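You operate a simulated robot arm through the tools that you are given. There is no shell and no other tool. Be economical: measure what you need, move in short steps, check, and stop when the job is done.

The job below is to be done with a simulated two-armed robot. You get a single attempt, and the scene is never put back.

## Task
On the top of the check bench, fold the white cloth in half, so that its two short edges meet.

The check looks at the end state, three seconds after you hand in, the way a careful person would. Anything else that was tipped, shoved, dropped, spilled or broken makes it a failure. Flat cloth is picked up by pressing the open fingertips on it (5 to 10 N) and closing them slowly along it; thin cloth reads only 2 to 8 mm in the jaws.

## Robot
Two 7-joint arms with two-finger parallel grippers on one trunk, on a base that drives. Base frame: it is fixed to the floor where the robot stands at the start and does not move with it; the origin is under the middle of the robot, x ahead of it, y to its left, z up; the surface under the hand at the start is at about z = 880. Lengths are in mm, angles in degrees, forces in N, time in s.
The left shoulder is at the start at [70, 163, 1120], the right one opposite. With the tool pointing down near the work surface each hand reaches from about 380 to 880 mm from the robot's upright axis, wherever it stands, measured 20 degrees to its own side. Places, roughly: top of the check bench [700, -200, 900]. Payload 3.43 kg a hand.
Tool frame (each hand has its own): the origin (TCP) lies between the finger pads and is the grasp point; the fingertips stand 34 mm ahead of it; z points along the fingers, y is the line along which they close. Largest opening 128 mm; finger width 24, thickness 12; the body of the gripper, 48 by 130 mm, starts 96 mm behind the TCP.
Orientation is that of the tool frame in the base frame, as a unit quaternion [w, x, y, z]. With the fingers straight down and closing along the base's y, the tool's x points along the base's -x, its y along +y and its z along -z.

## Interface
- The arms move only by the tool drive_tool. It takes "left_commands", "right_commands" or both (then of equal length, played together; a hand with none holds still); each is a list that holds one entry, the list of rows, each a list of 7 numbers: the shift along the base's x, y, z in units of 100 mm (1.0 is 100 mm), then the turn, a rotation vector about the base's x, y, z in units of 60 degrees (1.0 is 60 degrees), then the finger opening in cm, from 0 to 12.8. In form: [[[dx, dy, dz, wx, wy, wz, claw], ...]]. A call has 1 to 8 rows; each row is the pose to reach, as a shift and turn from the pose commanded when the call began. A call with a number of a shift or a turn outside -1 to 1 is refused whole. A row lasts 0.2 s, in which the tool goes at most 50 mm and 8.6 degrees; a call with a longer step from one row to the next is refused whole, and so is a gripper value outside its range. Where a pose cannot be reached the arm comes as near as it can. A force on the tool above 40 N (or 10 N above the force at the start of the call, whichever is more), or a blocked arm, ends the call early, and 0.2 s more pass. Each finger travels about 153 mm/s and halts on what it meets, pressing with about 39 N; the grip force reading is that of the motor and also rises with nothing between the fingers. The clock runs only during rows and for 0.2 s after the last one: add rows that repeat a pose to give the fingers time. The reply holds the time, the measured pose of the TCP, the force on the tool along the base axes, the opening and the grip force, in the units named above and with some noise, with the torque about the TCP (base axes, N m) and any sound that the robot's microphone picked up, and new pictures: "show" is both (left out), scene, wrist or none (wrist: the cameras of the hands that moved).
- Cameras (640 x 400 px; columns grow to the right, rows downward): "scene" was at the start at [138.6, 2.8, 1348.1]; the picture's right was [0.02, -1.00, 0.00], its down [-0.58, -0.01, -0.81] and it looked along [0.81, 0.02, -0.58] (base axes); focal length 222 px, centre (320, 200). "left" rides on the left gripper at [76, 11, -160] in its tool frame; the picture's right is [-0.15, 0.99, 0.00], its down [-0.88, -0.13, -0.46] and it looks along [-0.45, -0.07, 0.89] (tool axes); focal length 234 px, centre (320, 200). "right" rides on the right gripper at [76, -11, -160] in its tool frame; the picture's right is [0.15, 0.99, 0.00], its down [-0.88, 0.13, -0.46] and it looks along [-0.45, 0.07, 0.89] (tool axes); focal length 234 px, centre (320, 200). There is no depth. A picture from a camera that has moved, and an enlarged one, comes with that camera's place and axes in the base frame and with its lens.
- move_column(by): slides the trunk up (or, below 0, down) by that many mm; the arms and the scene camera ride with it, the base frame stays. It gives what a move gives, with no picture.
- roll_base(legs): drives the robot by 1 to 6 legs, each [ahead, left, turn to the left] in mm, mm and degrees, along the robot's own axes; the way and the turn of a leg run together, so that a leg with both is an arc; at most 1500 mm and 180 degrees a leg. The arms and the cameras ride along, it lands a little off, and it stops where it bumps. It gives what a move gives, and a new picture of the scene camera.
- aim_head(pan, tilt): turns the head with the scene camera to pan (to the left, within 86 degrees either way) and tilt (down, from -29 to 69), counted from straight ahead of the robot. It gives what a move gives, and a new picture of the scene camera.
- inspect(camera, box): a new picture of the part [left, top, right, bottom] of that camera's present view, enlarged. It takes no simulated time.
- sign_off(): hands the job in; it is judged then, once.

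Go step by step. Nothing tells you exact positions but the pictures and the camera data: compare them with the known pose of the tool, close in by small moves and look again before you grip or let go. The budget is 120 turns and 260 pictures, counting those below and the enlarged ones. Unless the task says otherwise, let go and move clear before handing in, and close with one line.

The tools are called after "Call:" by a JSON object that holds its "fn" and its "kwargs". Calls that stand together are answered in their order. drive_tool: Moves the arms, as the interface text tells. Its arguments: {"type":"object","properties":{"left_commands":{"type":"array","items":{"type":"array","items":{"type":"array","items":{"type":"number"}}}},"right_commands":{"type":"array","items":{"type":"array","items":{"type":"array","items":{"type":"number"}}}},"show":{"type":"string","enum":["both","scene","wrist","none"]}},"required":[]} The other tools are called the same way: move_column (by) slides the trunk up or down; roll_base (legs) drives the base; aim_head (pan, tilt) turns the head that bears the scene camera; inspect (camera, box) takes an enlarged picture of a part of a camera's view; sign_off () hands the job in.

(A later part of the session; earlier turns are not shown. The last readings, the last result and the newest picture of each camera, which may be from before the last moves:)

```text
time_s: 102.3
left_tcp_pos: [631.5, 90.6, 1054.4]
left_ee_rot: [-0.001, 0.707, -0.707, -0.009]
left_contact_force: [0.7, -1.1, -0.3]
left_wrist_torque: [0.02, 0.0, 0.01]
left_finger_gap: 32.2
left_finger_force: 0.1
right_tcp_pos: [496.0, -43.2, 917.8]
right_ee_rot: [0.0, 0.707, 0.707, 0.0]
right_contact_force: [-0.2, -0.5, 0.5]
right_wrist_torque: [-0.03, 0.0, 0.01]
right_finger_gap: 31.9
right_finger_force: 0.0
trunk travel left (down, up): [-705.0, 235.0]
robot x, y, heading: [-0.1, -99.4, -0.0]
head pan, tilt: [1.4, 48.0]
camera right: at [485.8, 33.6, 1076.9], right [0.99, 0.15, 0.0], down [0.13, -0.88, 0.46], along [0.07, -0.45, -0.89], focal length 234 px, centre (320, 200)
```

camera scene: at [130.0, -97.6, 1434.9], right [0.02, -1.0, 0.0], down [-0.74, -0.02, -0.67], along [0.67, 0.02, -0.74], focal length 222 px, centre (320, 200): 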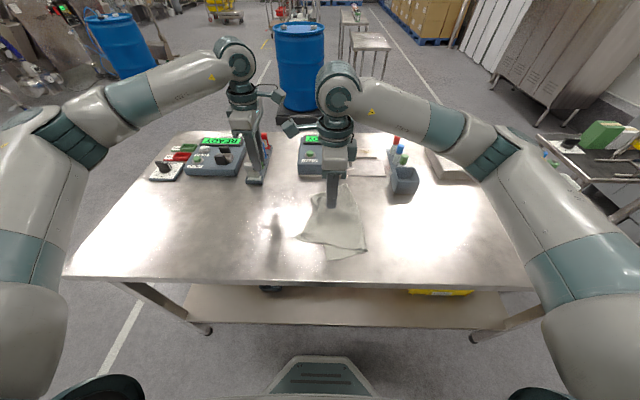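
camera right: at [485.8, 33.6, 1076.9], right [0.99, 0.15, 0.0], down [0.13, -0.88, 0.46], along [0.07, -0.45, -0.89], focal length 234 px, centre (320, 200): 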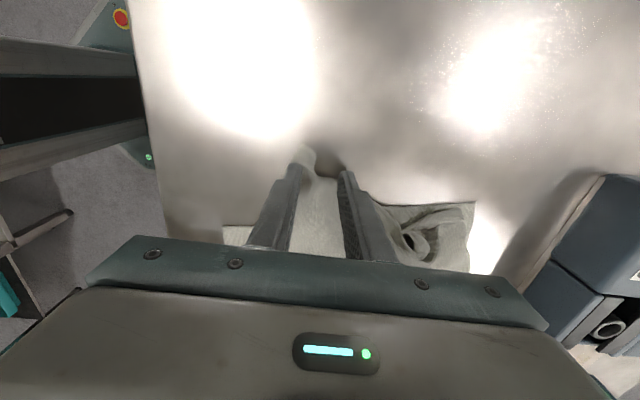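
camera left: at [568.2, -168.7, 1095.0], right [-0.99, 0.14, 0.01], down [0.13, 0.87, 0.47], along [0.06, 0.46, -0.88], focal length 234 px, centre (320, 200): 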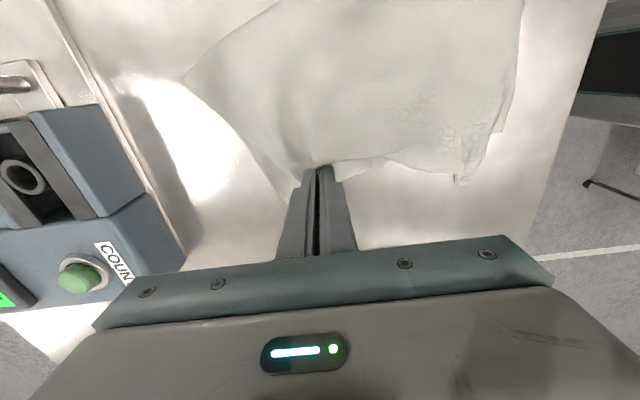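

The corner is between the fingers. I'll press lightly and close.

Call:
{"fn": "drive_tool", "kwargs": {"right_commands": [[[0, 0, -0.03, 0, 0, 0, 3.2], [0, 0, -0.03, 0, 0, 0, 2.8], [0, 0, -0.03, 0, 0, 0, 2.4], [0, 0, -0.03, 0, 0, 0, 2.0], [0, 0, -0.03, 0, 0, 0, 1.6], [0, 0, -0.03, 0, 0, 0, 1.2], [0, 0, -0.03, 0, 0, 0, 0.8], [0, 0, -0.03, 0, 0, 0, 0.4]]], "show": "none"}}

Call:
{"fn": "drive_tool", "kwargs": {"right_commands": [[[0, 0, 0, 0, 0, 0, 0], [0, 0, 0, 0, 0, 0, 0], [0, 0, 0.2, 0, 0, 0, 0], [0, 0, 0.4, 0, 0, 0, 0], [0, 0, 0.4, 0, 0, 0, 0]]], "show": "wrist"}}

```text
time_s: 104.1
left_tcp_pos: [630.1, 89.6, 1055.7]
left_ee_rot: [-0.003, 0.708, -0.706, -0.008]
left_contact_force: [0.5, 0.8, -0.4]
left_wrist_torque: [-0.01, -0.03, 0.0]
left_finger_gap: 32.0
left_finger_force: 0.0
right_tcp_pos: [497.1, -41.8, 915.6]
right_ee_rot: [0.001, 0.707, 0.707, 0.001]
right_contact_force: [0.2, -0.6, 17.6]
right_wrist_torque: [-0.19, -0.05, 0.01]
right_finger_gap: 4.9
right_finger_force: 0.1
trunk travel left (down, up): [-705.0, 235.0]
robot x, y, heading: [-0.2, -99.6, -0.0]
head pan, tilt: [1.4, 48.0]
```

```text
time_s: 105.3
left_tcp_pos: [631.4, 91.5, 1055.0]
left_ee_rot: [-0.002, 0.707, -0.707, -0.009]
left_contact_force: [0.6, 0.4, 0.6]
left_wrist_torque: [0.0, 0.03, -0.02]
left_finger_gap: 31.8
left_finger_force: 0.1
right_tcp_pos: [498.8, -43.1, 953.8]
right_ee_rot: [-0.001, 0.706, 0.708, 0.0]
right_contact_force: [0.1, -0.7, -0.1]
right_wrist_torque: [-0.01, -0.05, -0.01]
right_finger_gap: 2.5
right_finger_force: 37.5
trunk travel left (down, up): [-705.0, 235.0]
robot x, y, heading: [1.1, -96.8, 0.3]
head pan, tilt: [1.4, 48.0]
camera right: at [486.1, 33.4, 1113.8], right [0.99, 0.15, 0.0], down [0.13, -0.88, 0.46], along [0.07, -0.45, -0.89], focal length 234 px, centre (320, 200)
```

right: 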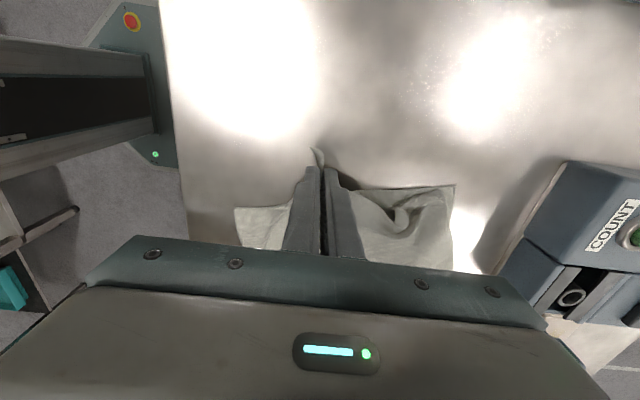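

The near corner is held. I'll carry it back toward −x, lifted, so the top edge straightens and room opens for the left hand.

Call:
{"fn": "drive_tool", "kwargs": {"right_commands": [[[-0.1, 0, 0.2, 0, 0, 0, 0], [-0.25, -0.05, 0.35, 0, 0, 0, 0], [-0.4, -0.15, 0.4, 0, 0, 0, 0], [-0.55, -0.25, 0.4, 0, 0, 0, 0], [-0.7, -0.33, 0.4, 0, 0, 0, 0], [-0.82, -0.37, 0.4, 0, 0, 0, 0], [-0.82, -0.37, 0.4, 0, 0, 0, 0]]], "show": "none"}}

Call:
{"fn": "drive_tool", "kwargs": {"left_commands": [[[0, -0.35, 0, 0, 0, 0, 3.2], [0, -0.7, 0, 0, 0, 0, 3.2], [0, -1.0, 0, 0, 0, 0, 3.2]]], "show": "both"}}

```text
time_s: 106.9
left_tcp_pos: [631.2, 91.5, 1054.9]
left_ee_rot: [-0.003, 0.708, -0.706, -0.009]
left_contact_force: [0.7, 0.0, 0.5]
left_wrist_torque: [0.01, 0.04, 0.03]
left_finger_gap: 32.0
left_finger_force: 0.1
right_tcp_pos: [416.0, -79.9, 995.2]
right_ee_rot: [0.0, 0.707, 0.707, 0.0]
right_contact_force: [-0.2, 0.2, -0.1]
right_wrist_torque: [-0.03, -0.03, 0.01]
right_finger_gap: 2.6
right_finger_force: 37.2
trunk travel left (down, up): [-705.0, 235.0]
robot x, y, heading: [-0.8, -100.1, 0.1]
head pan, tilt: [1.4, 48.0]
```

```text
time_s: 107.7
left_tcp_pos: [631.0, -12.6, 1053.5]
left_ee_rot: [-0.003, 0.708, -0.706, -0.008]
left_contact_force: [-0.5, 0.7, -0.2]
left_wrist_torque: [0.04, 0.0, 0.01]
left_finger_gap: 32.2
left_finger_force: 0.2
right_tcp_pos: [415.9, -79.5, 996.1]
right_ee_rot: [0.0, 0.706, 0.708, 0.0]
right_contact_force: [0.3, 0.5, 0.7]
right_wrist_torque: [0.01, 0.0, 0.0]
right_finger_gap: 2.7
right_finger_force: 37.4
trunk travel left (down, up): [-705.0, 235.0]
robot x, y, heading: [0.6, -102.0, 0.2]
head pan, tilt: [1.4, 48.0]
camera scene: at [129.8, -97.6, 1434.9], right [0.03, -1.0, 0.0], down [-0.74, -0.02, -0.67], along [0.67, 0.02, -0.74], focal length 222 px, centre (320, 200)
camera left: at [621.2, -89.8, 1212.1], right [-0.99, 0.14, 0.01], down [0.13, 0.87, 0.47], along [0.06, 0.47, -0.88], focal length 234 px, centre (320, 200)
```

scene: 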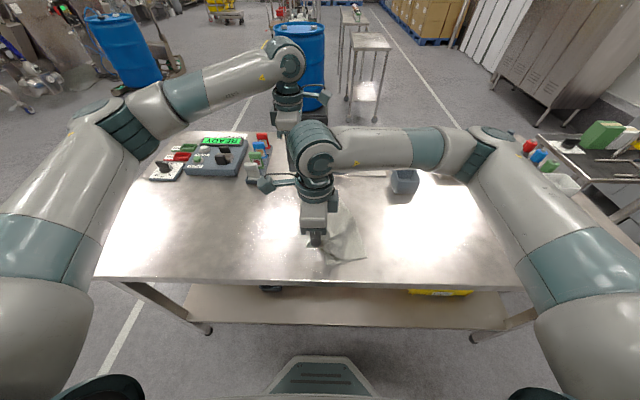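
left: 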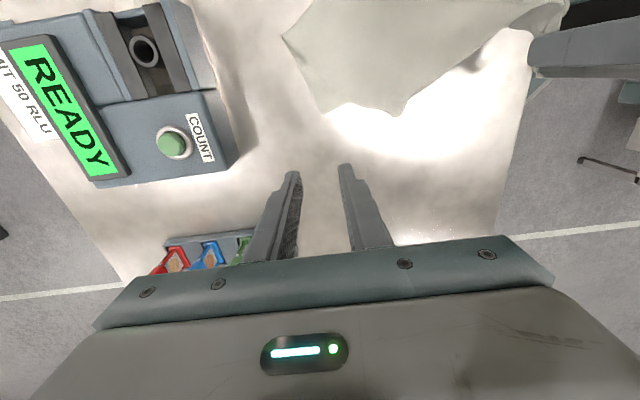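

I'll look closely at the far corners.

Call:
{"fn": "inspect", "kwargs": {"camera": "left", "box": [260, 0, 580, 130]}}

Call:
{"fn": "inspect", "kwargs": {"camera": "scene", "box": [280, 190, 390, 280]}}

Call:
{"fn": "inspect", "kwargs": {"camera": "right", "box": [260, 60, 580, 260]}}

```text
2.00 times, centred on (420, 65) of left
camera zoom: at [621.2, -89.8, 1212.1], right [-0.99, 0.14, 0.01], down [0.13, 0.87, 0.47], along [0.06, 0.47, -0.88], focal length 468 px, centre (120, 470)
```

zoom: 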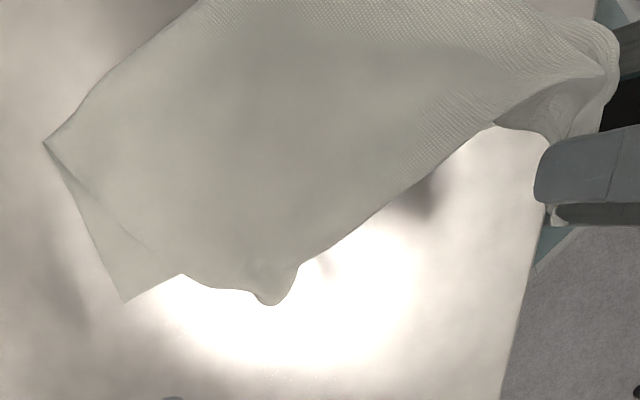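

```text
4.44 times, centred on (335, 235) of scene
camera zoom: at [129.8, -97.6, 1434.9], right [0.03, -1.0, 0.0], down [-0.74, -0.02, -0.67], along [0.67, 0.02, -0.74], focal length 987 px, centre (253, 44)
```

zoom: 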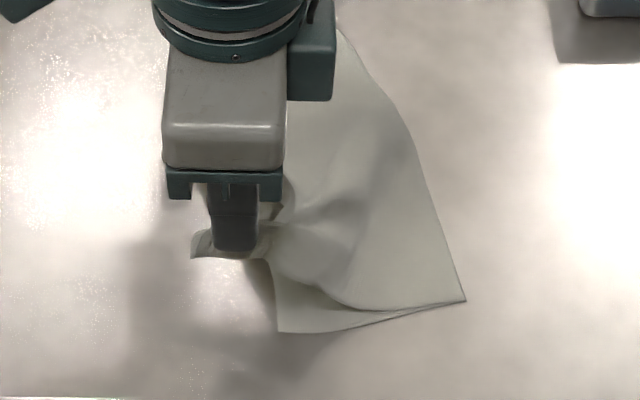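

```text
2.00 times, centred on (420, 160) of right
camera zoom: at [403.2, -4.5, 1154.4], right [0.99, 0.15, 0.0], down [0.13, -0.88, 0.46], along [0.07, -0.45, -0.89], focal length 468 px, centre (120, 280)
```

zoom: 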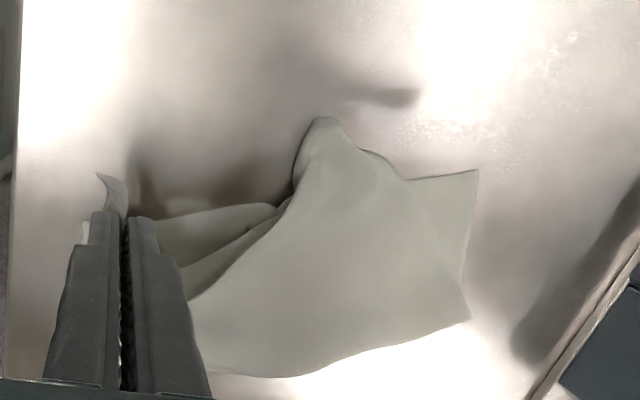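

The far top corner is a small tongue near (525,−27). I'll first move the right hand −y for clearance, then bring the left above the tongue.

Call:
{"fn": "drive_tool", "kwargs": {"right_commands": [[[0, -0.2, 0, 0, 0, 0, 0], [-0.05, -0.4, 0, 0, 0, 0, 0], [-0.1, -0.6, 0, 0, 0, 0, 0], [-0.12, -0.75, 0, 0, 0, 0, 0]]], "left_commands": [[[-0.2, 0, 0, 0, 0, 0, 4], [-0.45, 0, 0, 0, 0, 0, 4], [-0.7, 0, 0, 0, 0, 0, 4], [-0.9, 0, 0, 0, 0, 0, 4]]], "show": "none"}}

Call:
{"fn": "inspect", "kwargs": {"camera": "left", "box": [180, 0, 500, 200]}}

```text
time_s: 108.7
left_tcp_pos: [539.2, -11.8, 1054.7]
left_ee_rot: [-0.003, 0.708, -0.707, -0.009]
left_contact_force: [1.0, -0.1, -0.6]
left_wrist_torque: [-0.02, 0.01, -0.03]
left_finger_gap: 39.6
left_finger_force: 0.1
right_tcp_pos: [402.3, -156.5, 996.3]
right_ee_rot: [0.0, 0.706, 0.708, 0.001]
right_contact_force: [-0.6, 0.1, -0.1]
right_wrist_torque: [0.0, 0.0, 0.06]
right_finger_gap: 2.6
right_finger_force: 37.0
trunk travel left (down, up): [-705.0, 235.0]
robot x, y, heading: [-0.5, -98.5, 0.1]
head pan, tilt: [1.4, 48.0]
```

```text
2.00 times, centred on (340, 100) of left
camera zoom: at [530.5, -89.6, 1213.2], right [-0.99, 0.14, 0.01], down [0.13, 0.87, 0.47], along [0.06, 0.47, -0.88], focal length 468 px, centre (280, 400)
```

zoom: 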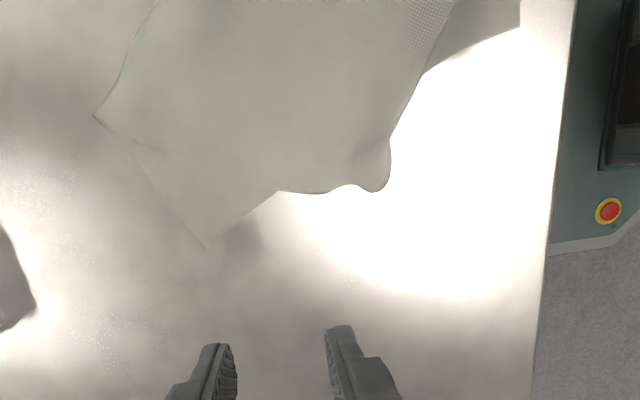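

The gathering has become messy, so a clean redo is safer. I'll unfold the cloth by drawing the near top corner to −y, then fold again using the flapless corner grips that worked best.

Call:
{"fn": "drive_tool", "kwargs": {"right_commands": [[[0, -0.2, 0, 0, 0, 0, 0], [0, -0.4, 0, 0, 0, 0, 0], [0, -0.6, -0.05, 0, 0, 0, 0], [0, -0.8, -0.1, 0, 0, 0, 0], [0, -1.0, -0.15, 0, 0, 0, 0]]], "show": "none"}}

Call:
{"fn": "drive_tool", "kwargs": {"right_commands": [[[0.03, -0.2, -0.05, 0, 0, 0, 0], [0.06, -0.4, -0.1, 0, 0, 0, 0], [0.09, -0.6, -0.2, 0, 0, 0, 0], [0.12, -0.8, -0.3, 0, 0, 0, 0], [0.15, -1.0, -0.4, 0, 0, 0, 0]]], "show": "scene"}}

```text
time_s: 109.9
left_tcp_pos: [540.0, -12.0, 1055.0]
left_ee_rot: [-0.002, 0.708, -0.706, -0.008]
left_contact_force: [-0.6, 0.2, 0.6]
left_wrist_torque: [0.01, -0.01, 0.01]
left_finger_gap: 39.9
left_finger_force: 0.0
right_tcp_pos: [401.8, -255.0, 980.1]
right_ee_rot: [-0.001, 0.706, 0.708, 0.0]
right_contact_force: [0.3, 1.1, 0.4]
right_wrist_torque: [0.01, -0.06, 0.01]
right_finger_gap: 2.6
right_finger_force: 37.2
trunk travel left (down, up): [-705.0, 235.0]
robot x, y, heading: [-0.9, -99.5, -0.0]
head pan, tilt: [1.4, 48.0]
```

```text
time_s: 111.1
left_tcp_pos: [541.0, -10.9, 1054.7]
left_ee_rot: [-0.003, 0.708, -0.707, -0.009]
left_contact_force: [0.0, -0.6, -0.3]
left_wrist_torque: [0.01, -0.02, 0.0]
left_finger_gap: 39.8
left_finger_force: 0.0
right_tcp_pos: [418.2, -355.5, 939.8]
right_ee_rot: [0.0, 0.706, 0.708, 0.0]
right_contact_force: [-0.4, -0.5, -0.6]
right_wrist_torque: [0.02, 0.01, 0.03]
right_finger_gap: 2.3
right_finger_force: 36.7
trunk travel left (down, up): [-705.0, 235.0]
robot x, y, heading: [1.1, -101.1, 0.1]
head pan, tilt: [1.4, 48.0]
camera scene: at [129.3, -97.2, 1434.9], right [0.03, -1.0, 0.0], down [-0.74, -0.02, -0.67], along [0.67, 0.02, -0.74], focal length 222 px, centre (320, 200)
```

scene: 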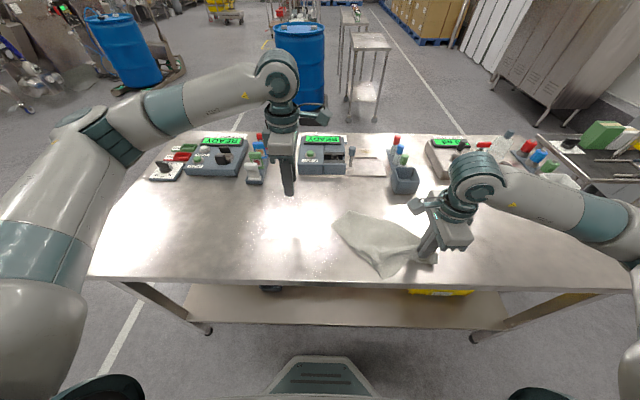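

Call:
{"fn": "inspect", "kwargs": {"camera": "scene", "box": [310, 190, 460, 290]}}

Call:
{"fn": "inspect", "kwargs": {"camera": "right", "box": [240, 0, 600, 225]}}

```text
4.00 times, centred on (385, 240) of scene
camera zoom: at [129.3, -97.2, 1434.9], right [0.03, -1.0, 0.0], down [-0.74, -0.02, -0.67], along [0.67, 0.02, -0.74], focal length 888 px, centre (60, 40)
```

zoom: 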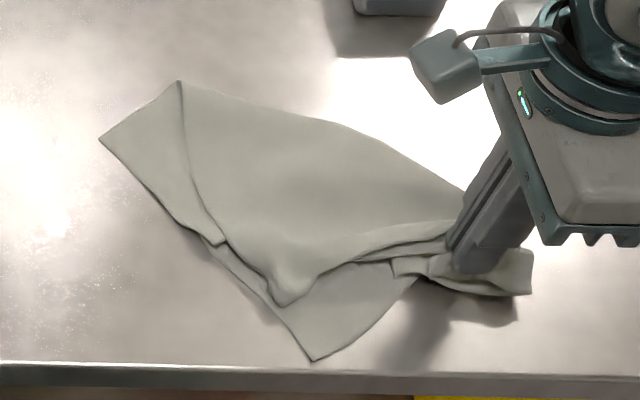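

```text
1.78 times, centred on (420, 112) of right
camera zoom: at [406.9, -279.2, 1099.2], right [0.99, 0.15, 0.0], down [0.13, -0.88, 0.46], along [0.07, -0.45, -0.89], focal length 416 px, centre (142, 356)
```

zoom: 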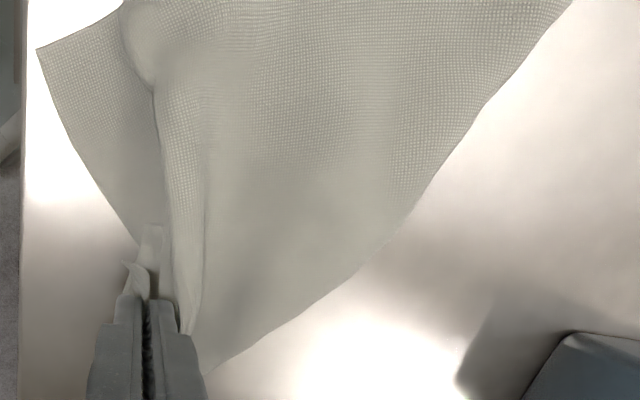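

The hem (the free short edge) is now accessible as single ply, with its far corner near (530,−116) and its near corner near (362,−250). I'll release the right, grip both hem corners, and lift so the whole cloth hangs from that short edge.

Call:
{"fn": "drive_tool", "kwargs": {"right_commands": [[[0, 0, -0.15, 0, 0, 0, 0], [0, 0, -0.2, 0, 0, 0, 0.5], [0, 0, -0.2, 0, 0, 0, 2], [0, 0, -0.2, 0, 0, 0, 4], [0, 0, 0.1, 0, 0, 0, 4], [0, 0, 0.5, 0, 0, 0, 4], [0, 0, 0.9, 0, 0, 0.14, 4], [0, 0, 0.95, 0, 0, 0.28, 4]]], "left_commands": [[[0, -0.1, 0, 0, 0, 0, 4], [0, -0.2, 0, 0, 0, 0, 4], [0, -0.3, 0, 0, 0, 0, 4], [0, -0.4, 0, 0, 0, 0, 4], [0, -0.5, 0, 0, 0, 0, 4], [0, -0.6, 0, 0, 0, 0, 4], [0, -0.7, 0, 0, 0, 0, 4], [0, -0.8, 0, 0, 0, 0, 4]]], "show": "none"}}

Call:
{"fn": "drive_tool", "kwargs": {"right_commands": [[[0, 0.1, 0, 0, 0, 0.14, 4], [0, 0.2, 0, 0, 0, 0.28, 4], [0, 0.3, 0, 0, 0, 0.42, 4], [0, 0.4, 0, 0, 0, 0.56, 4], [0, 0.5, 0, 0, 0, 0.7, 4], [0, 0.6, 0, 0, 0, 0.84, 4], [0, 0.7, 0, 0, 0, 0.98, 4]]], "show": "none"}}

Call:
{"fn": "drive_tool", "kwargs": {"right_commands": [[[0, 0, 0, 0, 0, 0.12, 4], [0, 0, 0, 0, 0, 0.25, 4], [0, 0, 0, 0, 0, 0.25, 4]]], "left_commands": [[[0, 0, 0, 0, 0, 0, 4], [0, 0, 0, 0, 0, 0, 4], [0, 0, 0, 0, 0, 0, 4]]], "show": "both"}}

```text
time_s: 112.9
left_tcp_pos: [542.1, -89.8, 1055.4]
left_ee_rot: [-0.002, 0.708, -0.707, -0.009]
left_contact_force: [-0.1, 0.7, 0.2]
left_wrist_torque: [0.03, 0.03, -0.02]
left_finger_gap: 40.0
left_finger_force: 0.1
right_tcp_pos: [418.9, -356.1, 1035.0]
right_ee_rot: [0.0, 0.595, 0.803, 0.0]
right_contact_force: [0.9, 0.2, 0.4]
right_wrist_torque: [0.03, -0.01, 0.02]
right_finger_gap: 39.9
right_finger_force: 0.1
trunk travel left (down, up): [-705.0, 235.0]
robot x, y, heading: [1.4, -99.7, -0.1]
head pan, tilt: [1.4, 48.0]
```

```text
time_s: 114.5
left_tcp_pos: [540.9, -91.2, 1054.6]
left_ee_rot: [-0.002, 0.708, -0.706, -0.009]
left_contact_force: [-0.2, 0.1, 0.2]
left_wrist_torque: [-0.02, -0.02, 0.01]
left_finger_gap: 40.1
left_finger_force: 0.1
right_tcp_pos: [418.1, -285.8, 1033.7]
right_ee_rot: [0.0, 0.123, 0.992, 0.0]
right_contact_force: [-0.4, -0.3, 0.8]
right_wrist_torque: [-0.03, 0.01, -0.02]
right_finger_gap: 39.6
right_finger_force: 0.1
trunk travel left (down, up): [-705.0, 235.0]
robot x, y, heading: [2.0, -98.6, 0.0]
head pan, tilt: [1.4, 48.0]
```

```text
time_s: 115.3
left_tcp_pos: [540.2, -91.1, 1056.1]
left_ee_rot: [-0.003, 0.708, -0.706, -0.009]
left_contact_force: [-0.9, 0.8, -0.1]
left_wrist_torque: [0.0, 0.02, 0.0]
left_finger_gap: 39.8
left_finger_force: 0.0
right_tcp_pos: [418.7, -284.9, 1034.9]
right_ee_rot: [0.0, -0.006, 1.0, 0.002]
right_contact_force: [-0.5, 0.4, 0.0]
right_wrist_torque: [0.02, 0.01, -0.02]
right_finger_gap: 40.2
right_finger_force: 0.1
trunk travel left (down, up): [-705.0, 235.0]
robot x, y, heading: [0.6, -98.3, 0.3]
head pan, tilt: [1.4, 48.0]
camera scene: at [129.6, -96.6, 1434.9], right [0.03, -1.0, 0.0], down [-0.74, -0.02, -0.67], along [0.67, 0.02, -0.74], focal length 222 px, centre (320, 200)
camera right: at [342.0, -296.7, 1194.1], right [-0.16, 0.99, 0.0], down [0.88, 0.14, 0.46], along [0.45, 0.07, -0.89], focal length 234 px, centre (320, 200)
camera left: at [531.1, -169.1, 1213.5], right [-0.99, 0.14, 0.01], down [0.13, 0.87, 0.47], along [0.06, 0.46, -0.88], focal length 234 px, centre (320, 200)
```

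scene: 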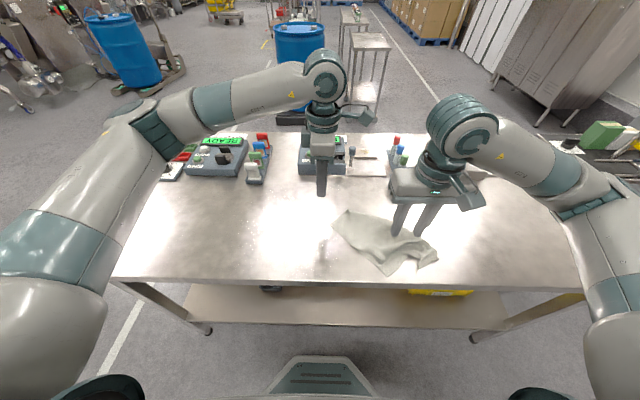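
right: 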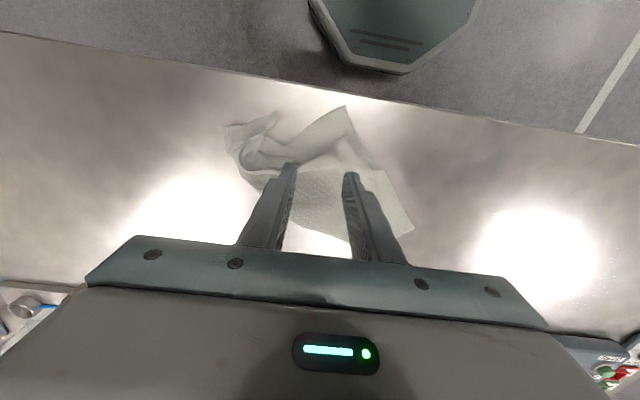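
left: 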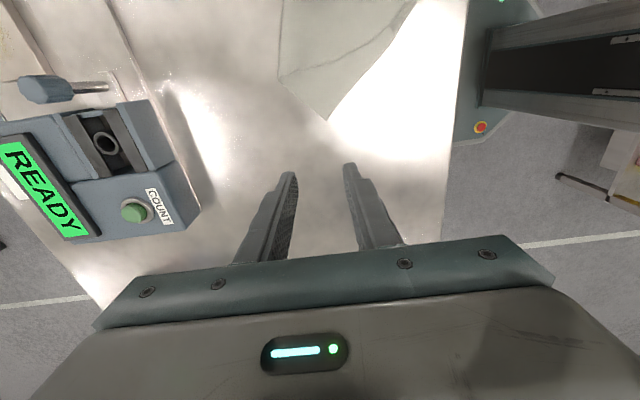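

The hem corners are at (366,−260) near and (527,−117) far. I'll lower both hands onto them.

Call:
{"fn": "drive_tool", "kwargs": {"right_commands": [[[-0.1, 0.07, -0.2, 0, 0, 0, 4], [-0.2, 0.14, -0.5, 0, 0, 0, 4], [-0.29, 0.2, -0.75, 0, 0, 0, 4], [-0.29, 0.2, -0.95, 0, 0, 0, 4]]], "left_commands": [[[-0.04, -0.15, -0.3, 0, 0, 0, 4], [-0.08, -0.3, -0.6, 0, 0, 0, 4], [-0.11, -0.45, -0.9, 0, 0, 0, 4], [-0.11, -0.5, -1.0, 0, 0, 0, 4]]], "show": "none"}}

Call:
{"fn": "drive_tool", "kwargs": {"right_commands": [[[0, 0, -0.1, 0, 0, 0, 4], [0, 0, -0.18, 0, 0, 0, 4], [0, 0, -0.22, 0, 0, 0, 4], [0, 0, -0.22, 0, 0, 0, 4]]], "left_commands": [[[0, 0, -0.15, 0, 0, 0, 4], [0, 0, -0.3, 0, 0, 0, 4], [0, 0, -0.38, 0, 0, 0, 4], [0, 0, -0.38, 0, 0, 0, 4]]], "show": "wrist"}}

```text
time_s: 116.3
left_tcp_pos: [530.1, -142.2, 954.9]
left_ee_rot: [-0.003, 0.708, -0.706, -0.009]
left_contact_force: [-0.2, -0.2, 0.9]
left_wrist_torque: [-0.01, 0.02, -0.02]
left_finger_gap: 40.2
left_finger_force: 0.1
right_tcp_pos: [390.7, -266.3, 940.8]
right_ee_rot: [0.0, -0.005, 1.0, 0.0]
right_contact_force: [0.0, -1.0, 0.2]
right_wrist_torque: [0.04, 0.0, 0.01]
right_finger_gap: 39.8
right_finger_force: 0.0
trunk travel left (down, up): [-705.0, 235.0]
robot x, y, heading: [-0.3, -99.5, -0.1]
head pan, tilt: [1.4, 48.0]
```

```text
time_s: 117.3
left_tcp_pos: [530.8, -140.7, 916.4]
left_ee_rot: [-0.002, 0.707, -0.707, -0.009]
left_contact_force: [-0.1, -0.6, 0.1]
left_wrist_torque: [0.03, 0.02, 0.0]
left_finger_gap: 40.0
left_finger_force: 0.0
right_tcp_pos: [389.7, -265.0, 918.0]
right_ee_rot: [0.0, -0.005, 1.0, 0.0]
right_contact_force: [0.0, 0.8, -0.4]
right_wrist_torque: [-0.04, -0.02, 0.03]
right_finger_gap: 40.1
right_finger_force: 0.1
trunk travel left (down, up): [-705.0, 235.0]
robot x, y, heading: [0.1, -98.8, -0.1]
head pan, tilt: [1.4, 48.0]
camera right: at [313.4, -276.5, 1077.1], right [-0.16, 0.99, 0.0], down [0.88, 0.14, 0.46], along [0.45, 0.07, -0.89], focal length 234 px, centre (320, 200)
camera left: at [520.3, -218.9, 1075.3], right [-0.99, 0.14, 0.01], down [0.13, 0.87, 0.47], along [0.06, 0.46, -0.88], focal length 234 px, centre (320, 200)
```

right: 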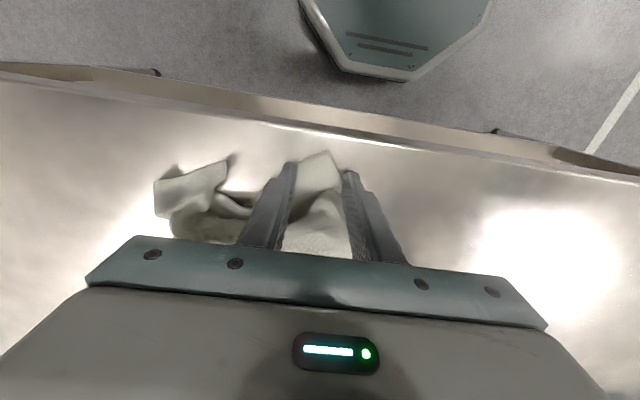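
left: 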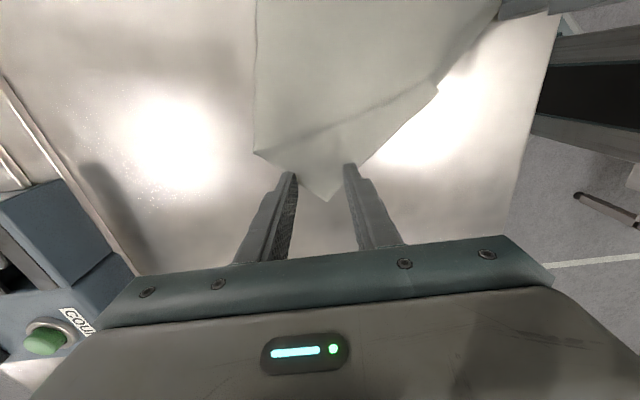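

Both corners are neatly between the fingers. I'll press lightly and close slowly.

Call:
{"fn": "drive_tool", "kwargs": {"right_commands": [[[0, 0, -0.03, 0, 0, 0, 4], [0, 0, -0.035, 0, 0, 0, 3.6], [0, 0, -0.035, 0, 0, 0, 3.2], [0, 0, -0.035, 0, 0, 0, 2.8], [0, 0, -0.035, 0, 0, 0, 2.4], [0, 0, -0.035, 0, 0, 0, 2.0], [0, 0, -0.035, 0, 0, 0, 1.6], [0, 0, -0.035, 0, 0, 0, 1.2]]], "left_commands": [[[0, 0, -0.02, 0, 0, 0, 4], [0, 0, -0.025, 0, 0, 0, 3.6], [0, 0, -0.025, 0, 0, 0, 3.2], [0, 0, -0.025, 0, 0, 0, 2.8], [0, 0, -0.025, 0, 0, 0, 2.4], [0, 0, -0.025, 0, 0, 0, 2.0], [0, 0, -0.025, 0, 0, 0, 1.6], [0, 0, -0.025, 0, 0, 0, 1.2]]], "show": "none"}}

Call:
{"fn": "drive_tool", "kwargs": {"right_commands": [[[0, 0, 0, 0, 0, 0, 0.8], [0, 0, 0, 0, 0, 0, 0.4], [0, 0, 0, 0, 0, 0, 0], [0, 0, 0, 0, 0, 0, 0], [0, 0, 0, 0, 0, 0, 0]]], "left_commands": [[[0, 0, 0, 0, 0, 0, 0.8], [0, 0, 0, 0, 0, 0, 0.4], [0, 0, 0, 0, 0, 0, 0], [0, 0, 0, 0, 0, 0, 0], [0, 0, 0, 0, 0, 0, 0]]], "show": "wrist"}}

```text
time_s: 119.1
left_tcp_pos: [528.7, -139.7, 915.6]
left_ee_rot: [-0.003, 0.708, -0.706, -0.008]
left_contact_force: [0.7, 0.2, 6.6]
left_wrist_torque: [-0.08, -0.05, 0.0]
left_finger_gap: 11.6
left_finger_force: 0.0
right_tcp_pos: [389.8, -265.2, 915.1]
right_ee_rot: [0.001, -0.005, 1.0, 0.0]
right_contact_force: [0.8, -0.3, 16.4]
right_wrist_torque: [-0.01, -0.08, -0.01]
right_finger_gap: 11.0
right_finger_force: 0.0
trunk travel left (down, up): [-705.0, 235.0]
robot x, y, heading: [1.8, -101.6, -0.0]
head pan, tilt: [1.4, 48.0]
```

```text
time_s: 120.3
left_tcp_pos: [528.9, -140.8, 917.3]
left_ee_rot: [-0.003, 0.707, -0.707, -0.008]
left_contact_force: [0.0, -0.1, 5.9]
left_wrist_torque: [-0.07, -0.01, -0.01]
left_finger_gap: 2.2
left_finger_force: 37.0
right_tcp_pos: [388.6, -262.9, 916.0]
right_ee_rot: [0.001, -0.005, 1.0, 0.0]
right_contact_force: [0.1, -0.9, 22.1]
right_wrist_torque: [-0.02, -0.08, 0.0]
right_finger_gap: 1.9
right_finger_force: 36.1
trunk travel left (down, up): [-705.0, 235.0]
robot x, y, heading: [5.3, -95.0, 0.1]
head pan, tilt: [1.4, 48.0]
camera right: at [311.9, -276.0, 1074.5], right [-0.16, 0.99, 0.0], down [0.88, 0.14, 0.46], along [0.45, 0.07, -0.89], focal length 234 px, centre (320, 200)
camera left: at [518.6, -218.6, 1074.1], right [-0.99, 0.14, 0.01], down [0.13, 0.87, 0.47], along [0.06, 0.46, -0.88], focal length 234 px, centre (320, 200)
```

right: 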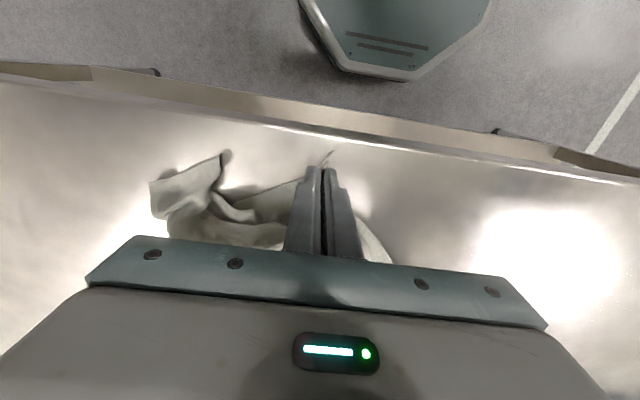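
left: 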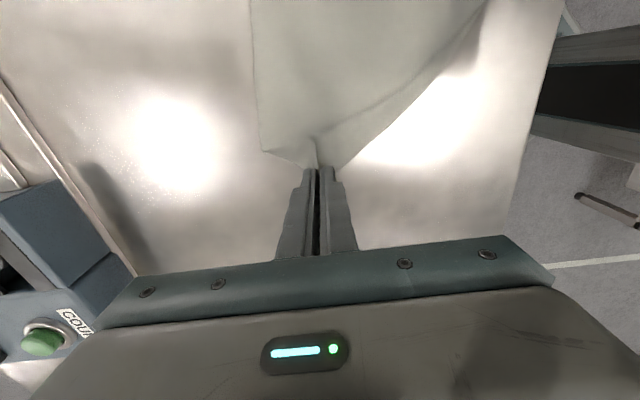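

Both hem corners are held (2.2 and 1.9 mm). I'll lift with the arms and then the trunk, letting the cloth unfold and hang.

Call:
{"fn": "drive_tool", "kwargs": {"right_commands": [[[0, 0, 0.15, 0, 0, 0, 0], [0, 0, 0.3, 0, 0, 0, 0], [0, 0, 0.5, 0, 0, 0, 0], [0, 0, 0.7, 0, 0, 0, 0], [0, 0, 0.9, 0, 0, 0, 0], [0, 0, 1.0, 0, 0, 0, 0]]], "left_commands": [[[0, 0, 0.15, 0, 0, 0, 0], [0, 0, 0.3, 0, 0, 0, 0], [0, 0, 0.5, 0, 0, 0, 0], [0, 0, 0.7, 0, 0, 0, 0], [0, 0, 0.9, 0, 0, 0, 0], [0, 0, 1.0, 0, 0, 0, 0]]], "show": "none"}}

Call:
{"fn": "move_column", "kwargs": {"by": 225}}

Call:
{"fn": "drive_tool", "kwargs": {"right_commands": [[[0.06, 0.12, 0, 0, 0, -0.1, 0], [0.12, 0.24, 0, 0, 0, -0.2, 0], [0.17, 0.36, 0, 0, 0, -0.3, 0], [0.22, 0.48, 0, 0, 0, -0.4, 0], [0.27, 0.6, 0, 0, 0, -0.5, 0], [0.31, 0.72, 0, 0, 0, -0.6, 0], [0.35, 0.84, 0, 0, 0, -0.67, 0], [0.38, 0.95, 0, 0, 0, -0.67, 0]]], "left_commands": [[[0.11, -0.03, 0, 0, 0, -0.1, 0], [0.22, -0.06, 0, 0, 0, -0.2, 0], [0.32, -0.09, 0, 0, 0, -0.3, 0], [0.42, -0.12, 0, 0, 0, -0.4, 0], [0.51, -0.15, 0, 0, 0, -0.5, 0], [0.6, -0.18, 0, 0, 0, -0.6, 0], [0.69, -0.22, 0, 0, 0, -0.67, 0], [0.78, -0.26, 0, 0, 0, -0.67, 0]]], "show": "both"}}

```text
time_s: 121.7
left_tcp_pos: [529.8, -141.1, 1015.9]
left_ee_rot: [-0.003, 0.708, -0.707, -0.009]
left_contact_force: [-0.8, 0.4, 0.6]
left_wrist_torque: [-0.02, 0.02, -0.02]
left_finger_gap: 2.2
left_finger_force: 37.1
right_tcp_pos: [390.2, -265.0, 1015.8]
right_ee_rot: [0.0, -0.005, 1.0, 0.0]
right_contact_force: [-0.9, -0.2, 0.1]
right_wrist_torque: [-0.01, 0.03, -0.01]
right_finger_gap: 1.5
right_finger_force: 36.9
trunk travel left (down, up): [-705.0, 235.0]
robot x, y, heading: [0.4, -101.1, 0.0]
head pan, tilt: [1.4, 48.0]
```

```text
time_s: 124.0
left_tcp_pos: [528.9, -140.9, 1240.6]
left_ee_rot: [-0.002, 0.707, -0.707, -0.009]
left_contact_force: [0.4, -0.6, -0.2]
left_wrist_torque: [-0.02, 0.01, -0.01]
left_finger_gap: 2.0
left_finger_force: 36.9
right_tcp_pos: [390.1, -265.5, 1239.4]
right_ee_rot: [0.0, -0.005, 1.0, 0.0]
right_contact_force: [-0.3, -0.5, 0.5]
right_wrist_torque: [0.0, -0.02, -0.01]
right_finger_gap: 1.4
right_finger_force: 36.2
trunk travel left (down, up): [-930.0, 10.0]
robot x, y, heading: [2.5, -98.7, 0.3]
head pan, tilt: [1.4, 48.0]
```

```text
time_s: 125.8
left_tcp_pos: [608.1, -164.9, 1239.4]
left_ee_rot: [0.006, -0.421, 0.907, 0.007]
left_contact_force: [-0.1, 0.3, 0.3]
left_wrist_torque: [0.02, -0.01, 0.05]
left_finger_gap: 2.3
left_finger_force: 37.1
right_tcp_pos: [429.2, -170.0, 1240.7]
right_ee_rot: [0.0, 0.339, 0.941, 0.0]
right_contact_force: [0.0, -0.6, -0.5]
right_wrist_torque: [-0.02, 0.03, 0.02]
right_finger_gap: 1.8
right_finger_force: 36.7
trunk travel left (down, up): [-930.0, 10.0]
robot x, y, heading: [-3.8, -102.2, -0.2]
head pan, tilt: [1.4, 48.0]
camera scene: at [130.4, -96.1, 1659.8], right [0.03, -1.0, 0.0], down [-0.74, -0.02, -0.67], along [0.67, 0.02, -0.74], focal length 222 px, centre (320, 200)
camera right: at [362.7, -129.3, 1399.3], right [0.52, 0.86, 0.0], down [0.76, -0.46, 0.46], along [0.39, -0.24, -0.89], focal length 234 px, centre (320, 200)
camera left: at [550.6, -218.8, 1398.1], right [-0.66, 0.75, 0.01], down [0.67, 0.58, 0.47], along [0.34, 0.32, -0.88], focal length 234 px, centre (320, 200)
```

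scene: 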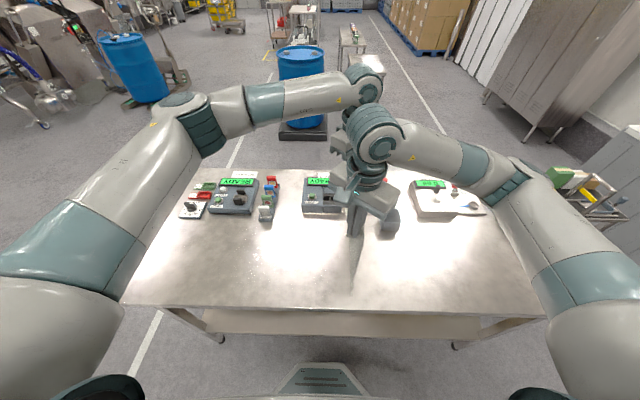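
right: 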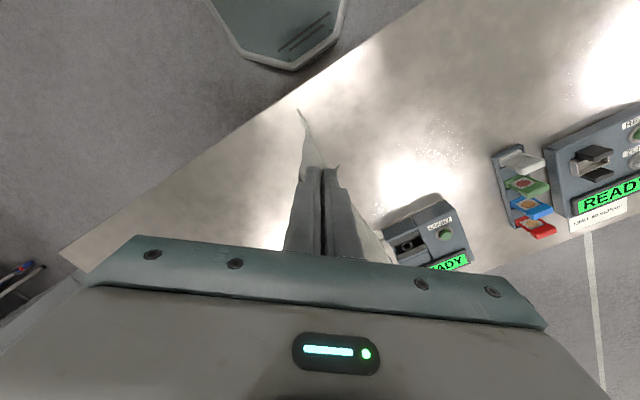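
left: 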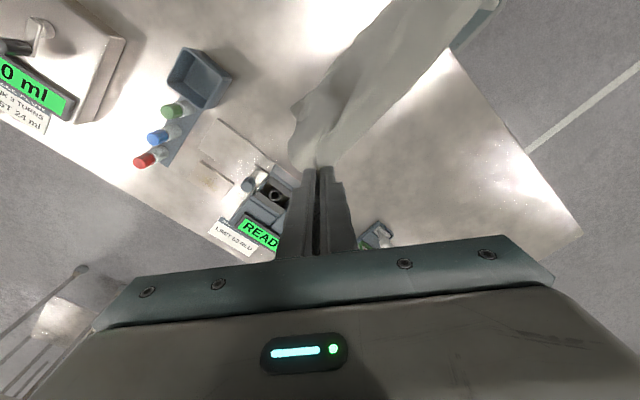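

The cloth hangs cleanly from its short edge, squared to the bench. I'll carry it to y≈−65 and check the bottom edge height.

Call:
{"fn": "drive_tool", "kwargs": {"right_commands": [[[0, 0.13, 0, 0, 0, 0, 0], [0, 0.26, 0, 0, 0, 0, 0], [0, 0.4, 0, 0, 0, 0, 0], [0, 0.54, 0, 0, 0, 0, 0], [0, 0.68, 0, 0, 0, 0, 0], [0, 0.82, 0, 0, 0, 0, 0], [0, 0.95, 0, 0, 0, 0, 0], [0, 1.0, 0, 0, 0, 0, 0]]], "left_commands": [[[0, 0.13, 0, 0, 0, 0, 0], [0, 0.26, 0, 0, 0, 0, 0], [0, 0.4, 0, 0, 0, 0, 0], [0, 0.54, 0, 0, 0, 0, 0], [0, 0.68, 0, 0, 0, 0, 0], [0, 0.82, 0, 0, 0, 0, 0], [0, 0.92, 0, 0, 0, 0, 0], [0, 0.95, 0, 0, 0, 0, 0]]], "show": "none"}}

Call:
{"fn": "inspect", "kwargs": {"camera": "scene", "box": [260, 180, 400, 320]}}

Call:
{"fn": "inspect", "kwargs": {"camera": "left", "box": [240, 0, 540, 200]}}

Call:
{"fn": "inspect", "kwargs": {"camera": "right", "box": [240, 60, 440, 260]}}

```text
time_s: 127.6
left_tcp_pos: [608.7, -71.2, 1239.5]
left_ee_rot: [0.005, -0.422, 0.906, 0.007]
left_contact_force: [-0.1, 0.1, -0.9]
left_wrist_torque: [-0.01, 0.0, 0.04]
left_finger_gap: 2.5
left_finger_force: 37.4
right_tcp_pos: [428.0, -71.2, 1239.7]
right_ee_rot: [0.0, 0.339, 0.941, 0.0]
right_contact_force: [-1.1, 0.2, -0.1]
right_wrist_torque: [-0.02, 0.0, 0.05]
right_finger_gap: 1.2
right_finger_force: 36.3
trunk travel left (down, up): [-930.0, 10.0]
robot x, y, heading: [1.0, -99.8, -0.2]
head pan, tilt: [1.4, 48.0]
```

```text
2.86 times, centred on (330, 250) of scene
camera zoom: at [129.8, -96.3, 1659.9], right [0.03, -1.0, 0.0], down [-0.74, -0.02, -0.67], along [0.67, 0.02, -0.74], focal length 635 px, centre (291, 57)
```

zoom: 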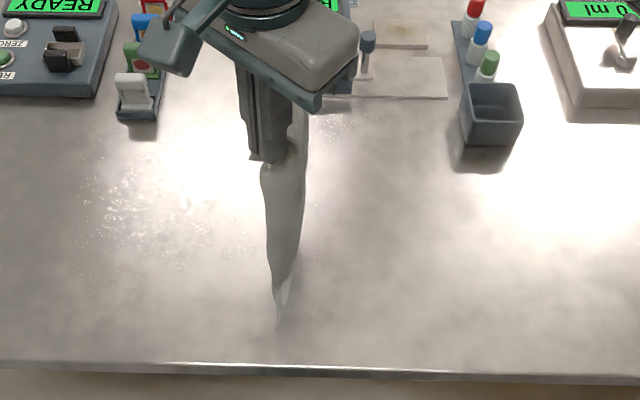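

```text
2.00 times, centred on (390, 100) of left
camera zoom: at [550.6, -124.3, 1398.2], right [-0.66, 0.75, 0.01], down [0.67, 0.58, 0.47], along [0.34, 0.32, -0.88], focal length 468 px, centre (180, 400)
```

zoom: 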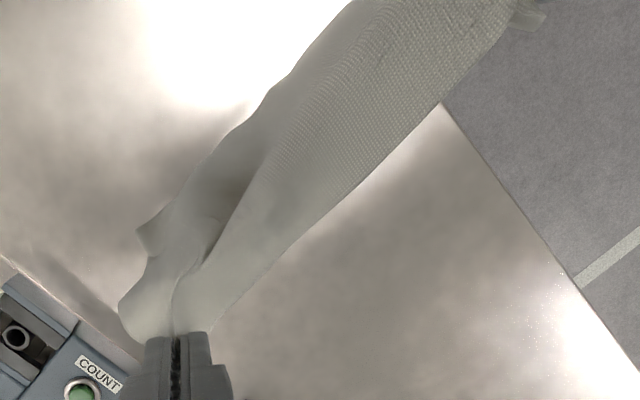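

```text
2.00 times, centred on (340, 160) of right
camera zoom: at [362.1, -29.5, 1399.0], right [0.52, 0.86, 0.0], down [0.76, -0.46, 0.46], along [0.39, -0.24, -0.89], focal length 468 px, centre (280, 280)
```

zoom: 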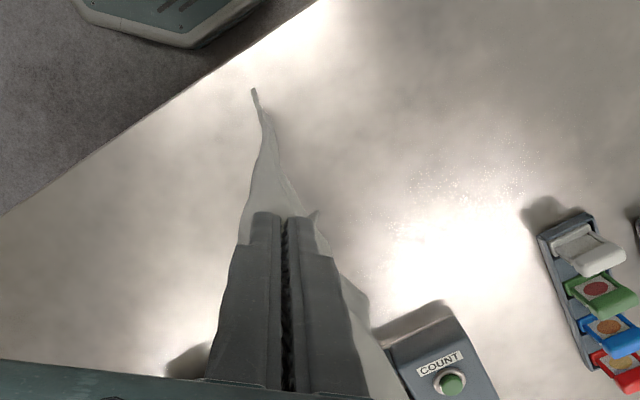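

The bottom edge hangs about 60 mm above the bench. I'll lower the trunk 60 mm and lay it with the same diagonal as before.

Call:
{"fn": "move_column", "kwargs": {"by": -60}}

Call:
{"fn": "drive_tool", "kwargs": {"right_commands": [[[0, -0.12, -0.12, 0, 0, 0, 0], [0, -0.24, -0.24, 0, 0, 0, 0], [0, -0.36, -0.36, 0, 0, 0, 0], [0, -0.48, -0.48, 0, 0, 0, 0], [0, -0.6, -0.6, 0, 0, 0, 0], [0, -0.72, -0.7, 0, 0, 0, 0], [0, -0.84, -0.8, 0, 0, 0, 0], [0, -0.84, -0.8, 0, 0, 0, 0]]], "left_commands": [[[0, -0.12, -0.12, 0, 0, 0, 0], [0, -0.24, -0.24, 0, 0, 0, 0], [0, -0.36, -0.36, 0, 0, 0, 0], [0, -0.48, -0.48, 0, 0, 0, 0], [0, -0.6, -0.6, 0, 0, 0, 0], [0, -0.72, -0.7, 0, 0, 0, 0], [0, -0.84, -0.8, 0, 0, 0, 0], [0, -0.84, -0.8, 0, 0, 0, 0]]], "show": "none"}}

Call:
{"fn": "drive_tool", "kwargs": {"right_commands": [[[0, -0.09, -0.12, 0, 0, 0, 0], [0, -0.18, -0.24, 0, 0, 0, 0], [0, -0.27, -0.36, 0, 0, 0, 0], [0, -0.36, -0.48, 0, 0, 0, 0], [0, -0.43, -0.58, 0, 0, 0, 0], [0, -0.5, -0.66, 0, 0, 0, 0], [0, -0.5, -0.66, 0, 0, 0, 0]]], "left_commands": [[[0, -0.09, -0.12, 0, 0, 0, 0], [0, -0.18, -0.24, 0, 0, 0, 0], [0, -0.27, -0.36, 0, 0, 0, 0], [0, -0.36, -0.48, 0, 0, 0, 0], [0, -0.43, -0.58, 0, 0, 0, 0], [0, -0.5, -0.66, 0, 0, 0, 0], [0, -0.5, -0.66, 0, 0, 0, 0]]], "show": "both"}}

```text
time_s: 128.6
left_tcp_pos: [608.0, -70.7, 1179.1]
left_ee_rot: [0.005, -0.422, 0.906, 0.007]
left_contact_force: [-0.2, 0.0, 0.7]
left_wrist_torque: [0.01, -0.01, 0.06]
left_finger_gap: 2.2
left_finger_force: 36.6
right_tcp_pos: [427.2, -70.1, 1180.3]
right_ee_rot: [0.0, 0.338, 0.941, -0.001]
right_contact_force: [-0.5, 0.3, 0.8]
right_wrist_torque: [-0.01, 0.03, 0.02]
right_finger_gap: 1.5
right_finger_force: 36.1
trunk travel left (down, up): [-870.0, 70.0]
robot x, y, heading: [0.1, -97.7, -0.0]
head pan, tilt: [1.4, 48.0]
```

```text
time_s: 130.4
left_tcp_pos: [608.3, -154.7, 1099.6]
left_ee_rot: [0.006, -0.421, 0.907, 0.006]
left_contact_force: [-0.2, -0.4, -0.2]
left_wrist_torque: [0.0, 0.01, 0.05]
left_finger_gap: 2.3
left_finger_force: 37.1
right_tcp_pos: [427.5, -153.4, 1099.8]
right_ee_rot: [-0.001, 0.338, 0.941, -0.001]
right_contact_force: [0.1, 0.5, 0.5]
right_wrist_torque: [-0.02, 0.0, 0.06]
right_finger_gap: 1.6
right_finger_force: 36.5
trunk travel left (down, up): [-870.0, 70.0]
robot x, y, heading: [0.7, -98.2, 0.1]
head pan, tilt: [1.4, 48.0]
```

```text
time_s: 132.0
left_tcp_pos: [607.9, -205.2, 1034.0]
left_ee_rot: [0.006, -0.422, 0.907, 0.007]
left_contact_force: [0.3, -0.5, -0.2]
left_wrist_torque: [-0.02, 0.03, 0.08]
left_finger_gap: 2.2
left_finger_force: 36.9
right_tcp_pos: [428.1, -203.3, 1034.1]
right_ee_rot: [0.0, 0.339, 0.941, 0.001]
right_contact_force: [-0.5, -0.5, -0.1]
right_wrist_torque: [-0.03, 0.03, 0.04]
right_finger_gap: 1.4
right_finger_force: 36.5
trunk travel left (down, up): [-870.0, 70.0]
robot x, y, heading: [-2.0, -102.6, -0.3]
head pan, tilt: [1.4, 48.0]
camera scene: at [129.8, -96.3, 1599.9], right [0.03, -1.0, 0.0], down [-0.74, -0.02, -0.67], along [0.67, 0.02, -0.74], focal length 222 px, centre (320, 200)
camera right: at [362.2, -163.7, 1192.8], right [0.52, 0.86, 0.0], down [0.76, -0.46, 0.46], along [0.39, -0.24, -0.89], focal length 234 px, centre (320, 200)
camera left: at [550.0, -258.9, 1192.6], right [-0.66, 0.75, 0.01], down [0.67, 0.58, 0.47], along [0.34, 0.32, -0.88], focal length 234 px, centre (320, 200)
```

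scene: 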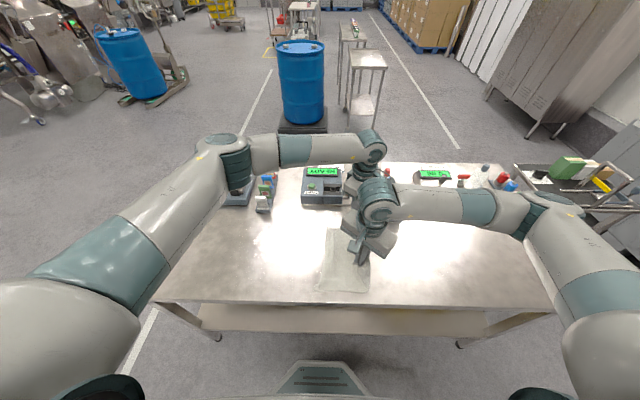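
right: 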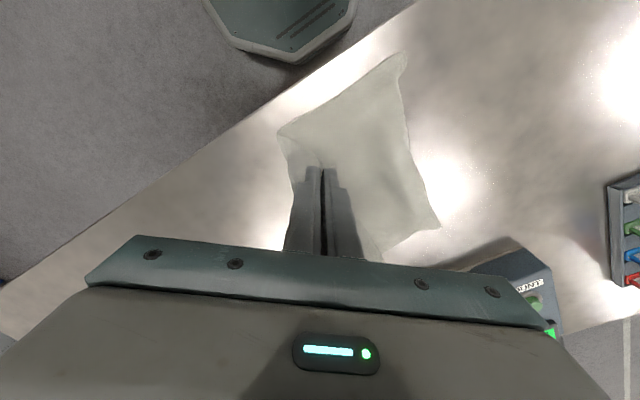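
left: 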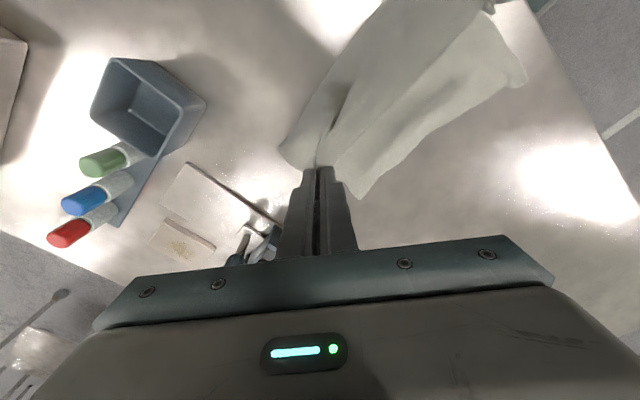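

The lower half is down, with its edge from (393,−69) to (641,−108). I'll arc the top half back so each held corner lands over its partner.

Call:
{"fn": "drive_tool", "kwargs": {"right_commands": [[[0, 0.15, 0, 0, 0, 0, 0], [0, 0.3, -0.04, 0, 0, 0, 0], [0, 0.45, -0.12, 0, 0, 0, 0], [0, 0.6, -0.22, 0, 0, 0, 0], [0, 0.73, -0.34, 0, 0, 0, 0], [0, 0.86, -0.48, 0, 0, 0, 0], [0, 0.97, -0.62, 0, 0, 0, 0], [0, 0.97, -0.62, 0, 0, 0, 0]]], "left_commands": [[[0, 0.11, 0, 0, 0, 0, 0], [0, 0.22, -0.04, 0, 0, 0, 0], [0, 0.33, -0.12, 0, 0, 0, 0], [0, 0.44, -0.22, 0, 0, 0, 0], [0, 0.53, -0.34, 0, 0, 0, 0], [0, 0.61, -0.48, 0, 0, 0, 0], [0, 0.68, -0.62, 0, 0, 0, 0], [0, 0.68, -0.62, 0, 0, 0, 0]]], "show": "both"}}

```text
time_s: 133.8
left_tcp_pos: [608.0, -137.3, 970.9]
left_ee_rot: [0.005, -0.423, 0.906, 0.007]
left_contact_force: [0.3, -0.6, 0.3]
left_wrist_torque: [0.0, -0.02, 0.05]
left_finger_gap: 2.2
left_finger_force: 37.0
right_tcp_pos: [426.8, -106.5, 972.8]
right_ee_rot: [0.0, 0.337, 0.941, 0.001]
right_contact_force: [0.1, -0.7, 0.4]
right_wrist_torque: [-0.03, 0.0, 0.02]
right_finger_gap: 1.3
right_finger_force: 36.2
trunk travel left (down, up): [-870.0, 70.0]
robot x, y, heading: [0.5, -100.4, 0.1]
head pan, tilt: [1.4, 48.0]
camera scene: at [129.5, -97.1, 1599.9], right [0.03, -1.0, 0.0], down [-0.74, -0.02, -0.67], along [0.67, 0.02, -0.74], focal length 222 px, centre (320, 200)
camera right: at [361.5, -67.1, 1131.4], right [0.52, 0.86, 0.0], down [0.76, -0.46, 0.46], along [0.39, -0.23, -0.89], focal length 234 px, centre (320, 200)
camera left: at [550.1, -190.6, 1129.7], right [-0.66, 0.75, 0.01], down [0.67, 0.58, 0.47], along [0.34, 0.32, -0.88], focal length 234 px, centre (320, 200)
```

scene: 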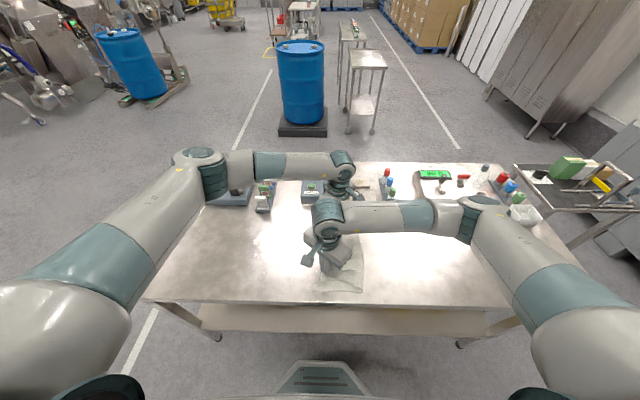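
right: 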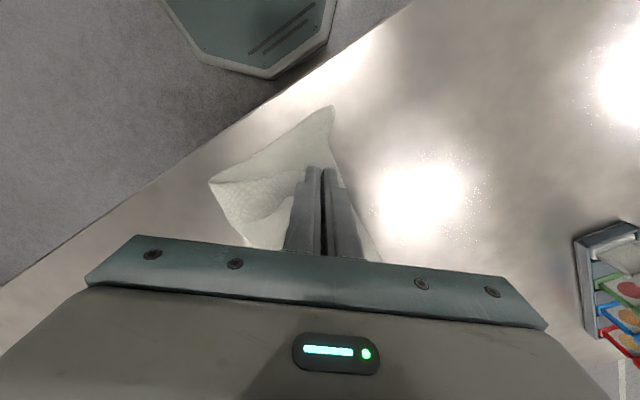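
left: 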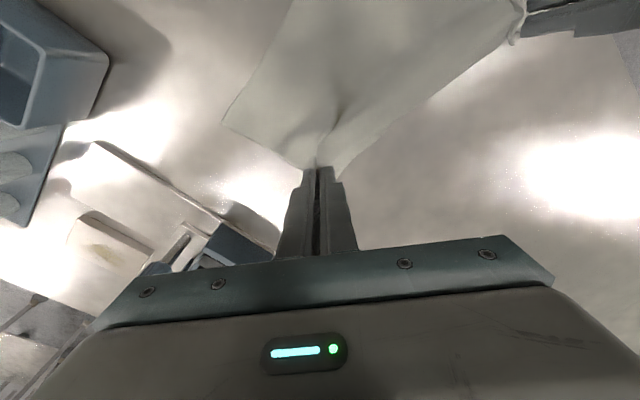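

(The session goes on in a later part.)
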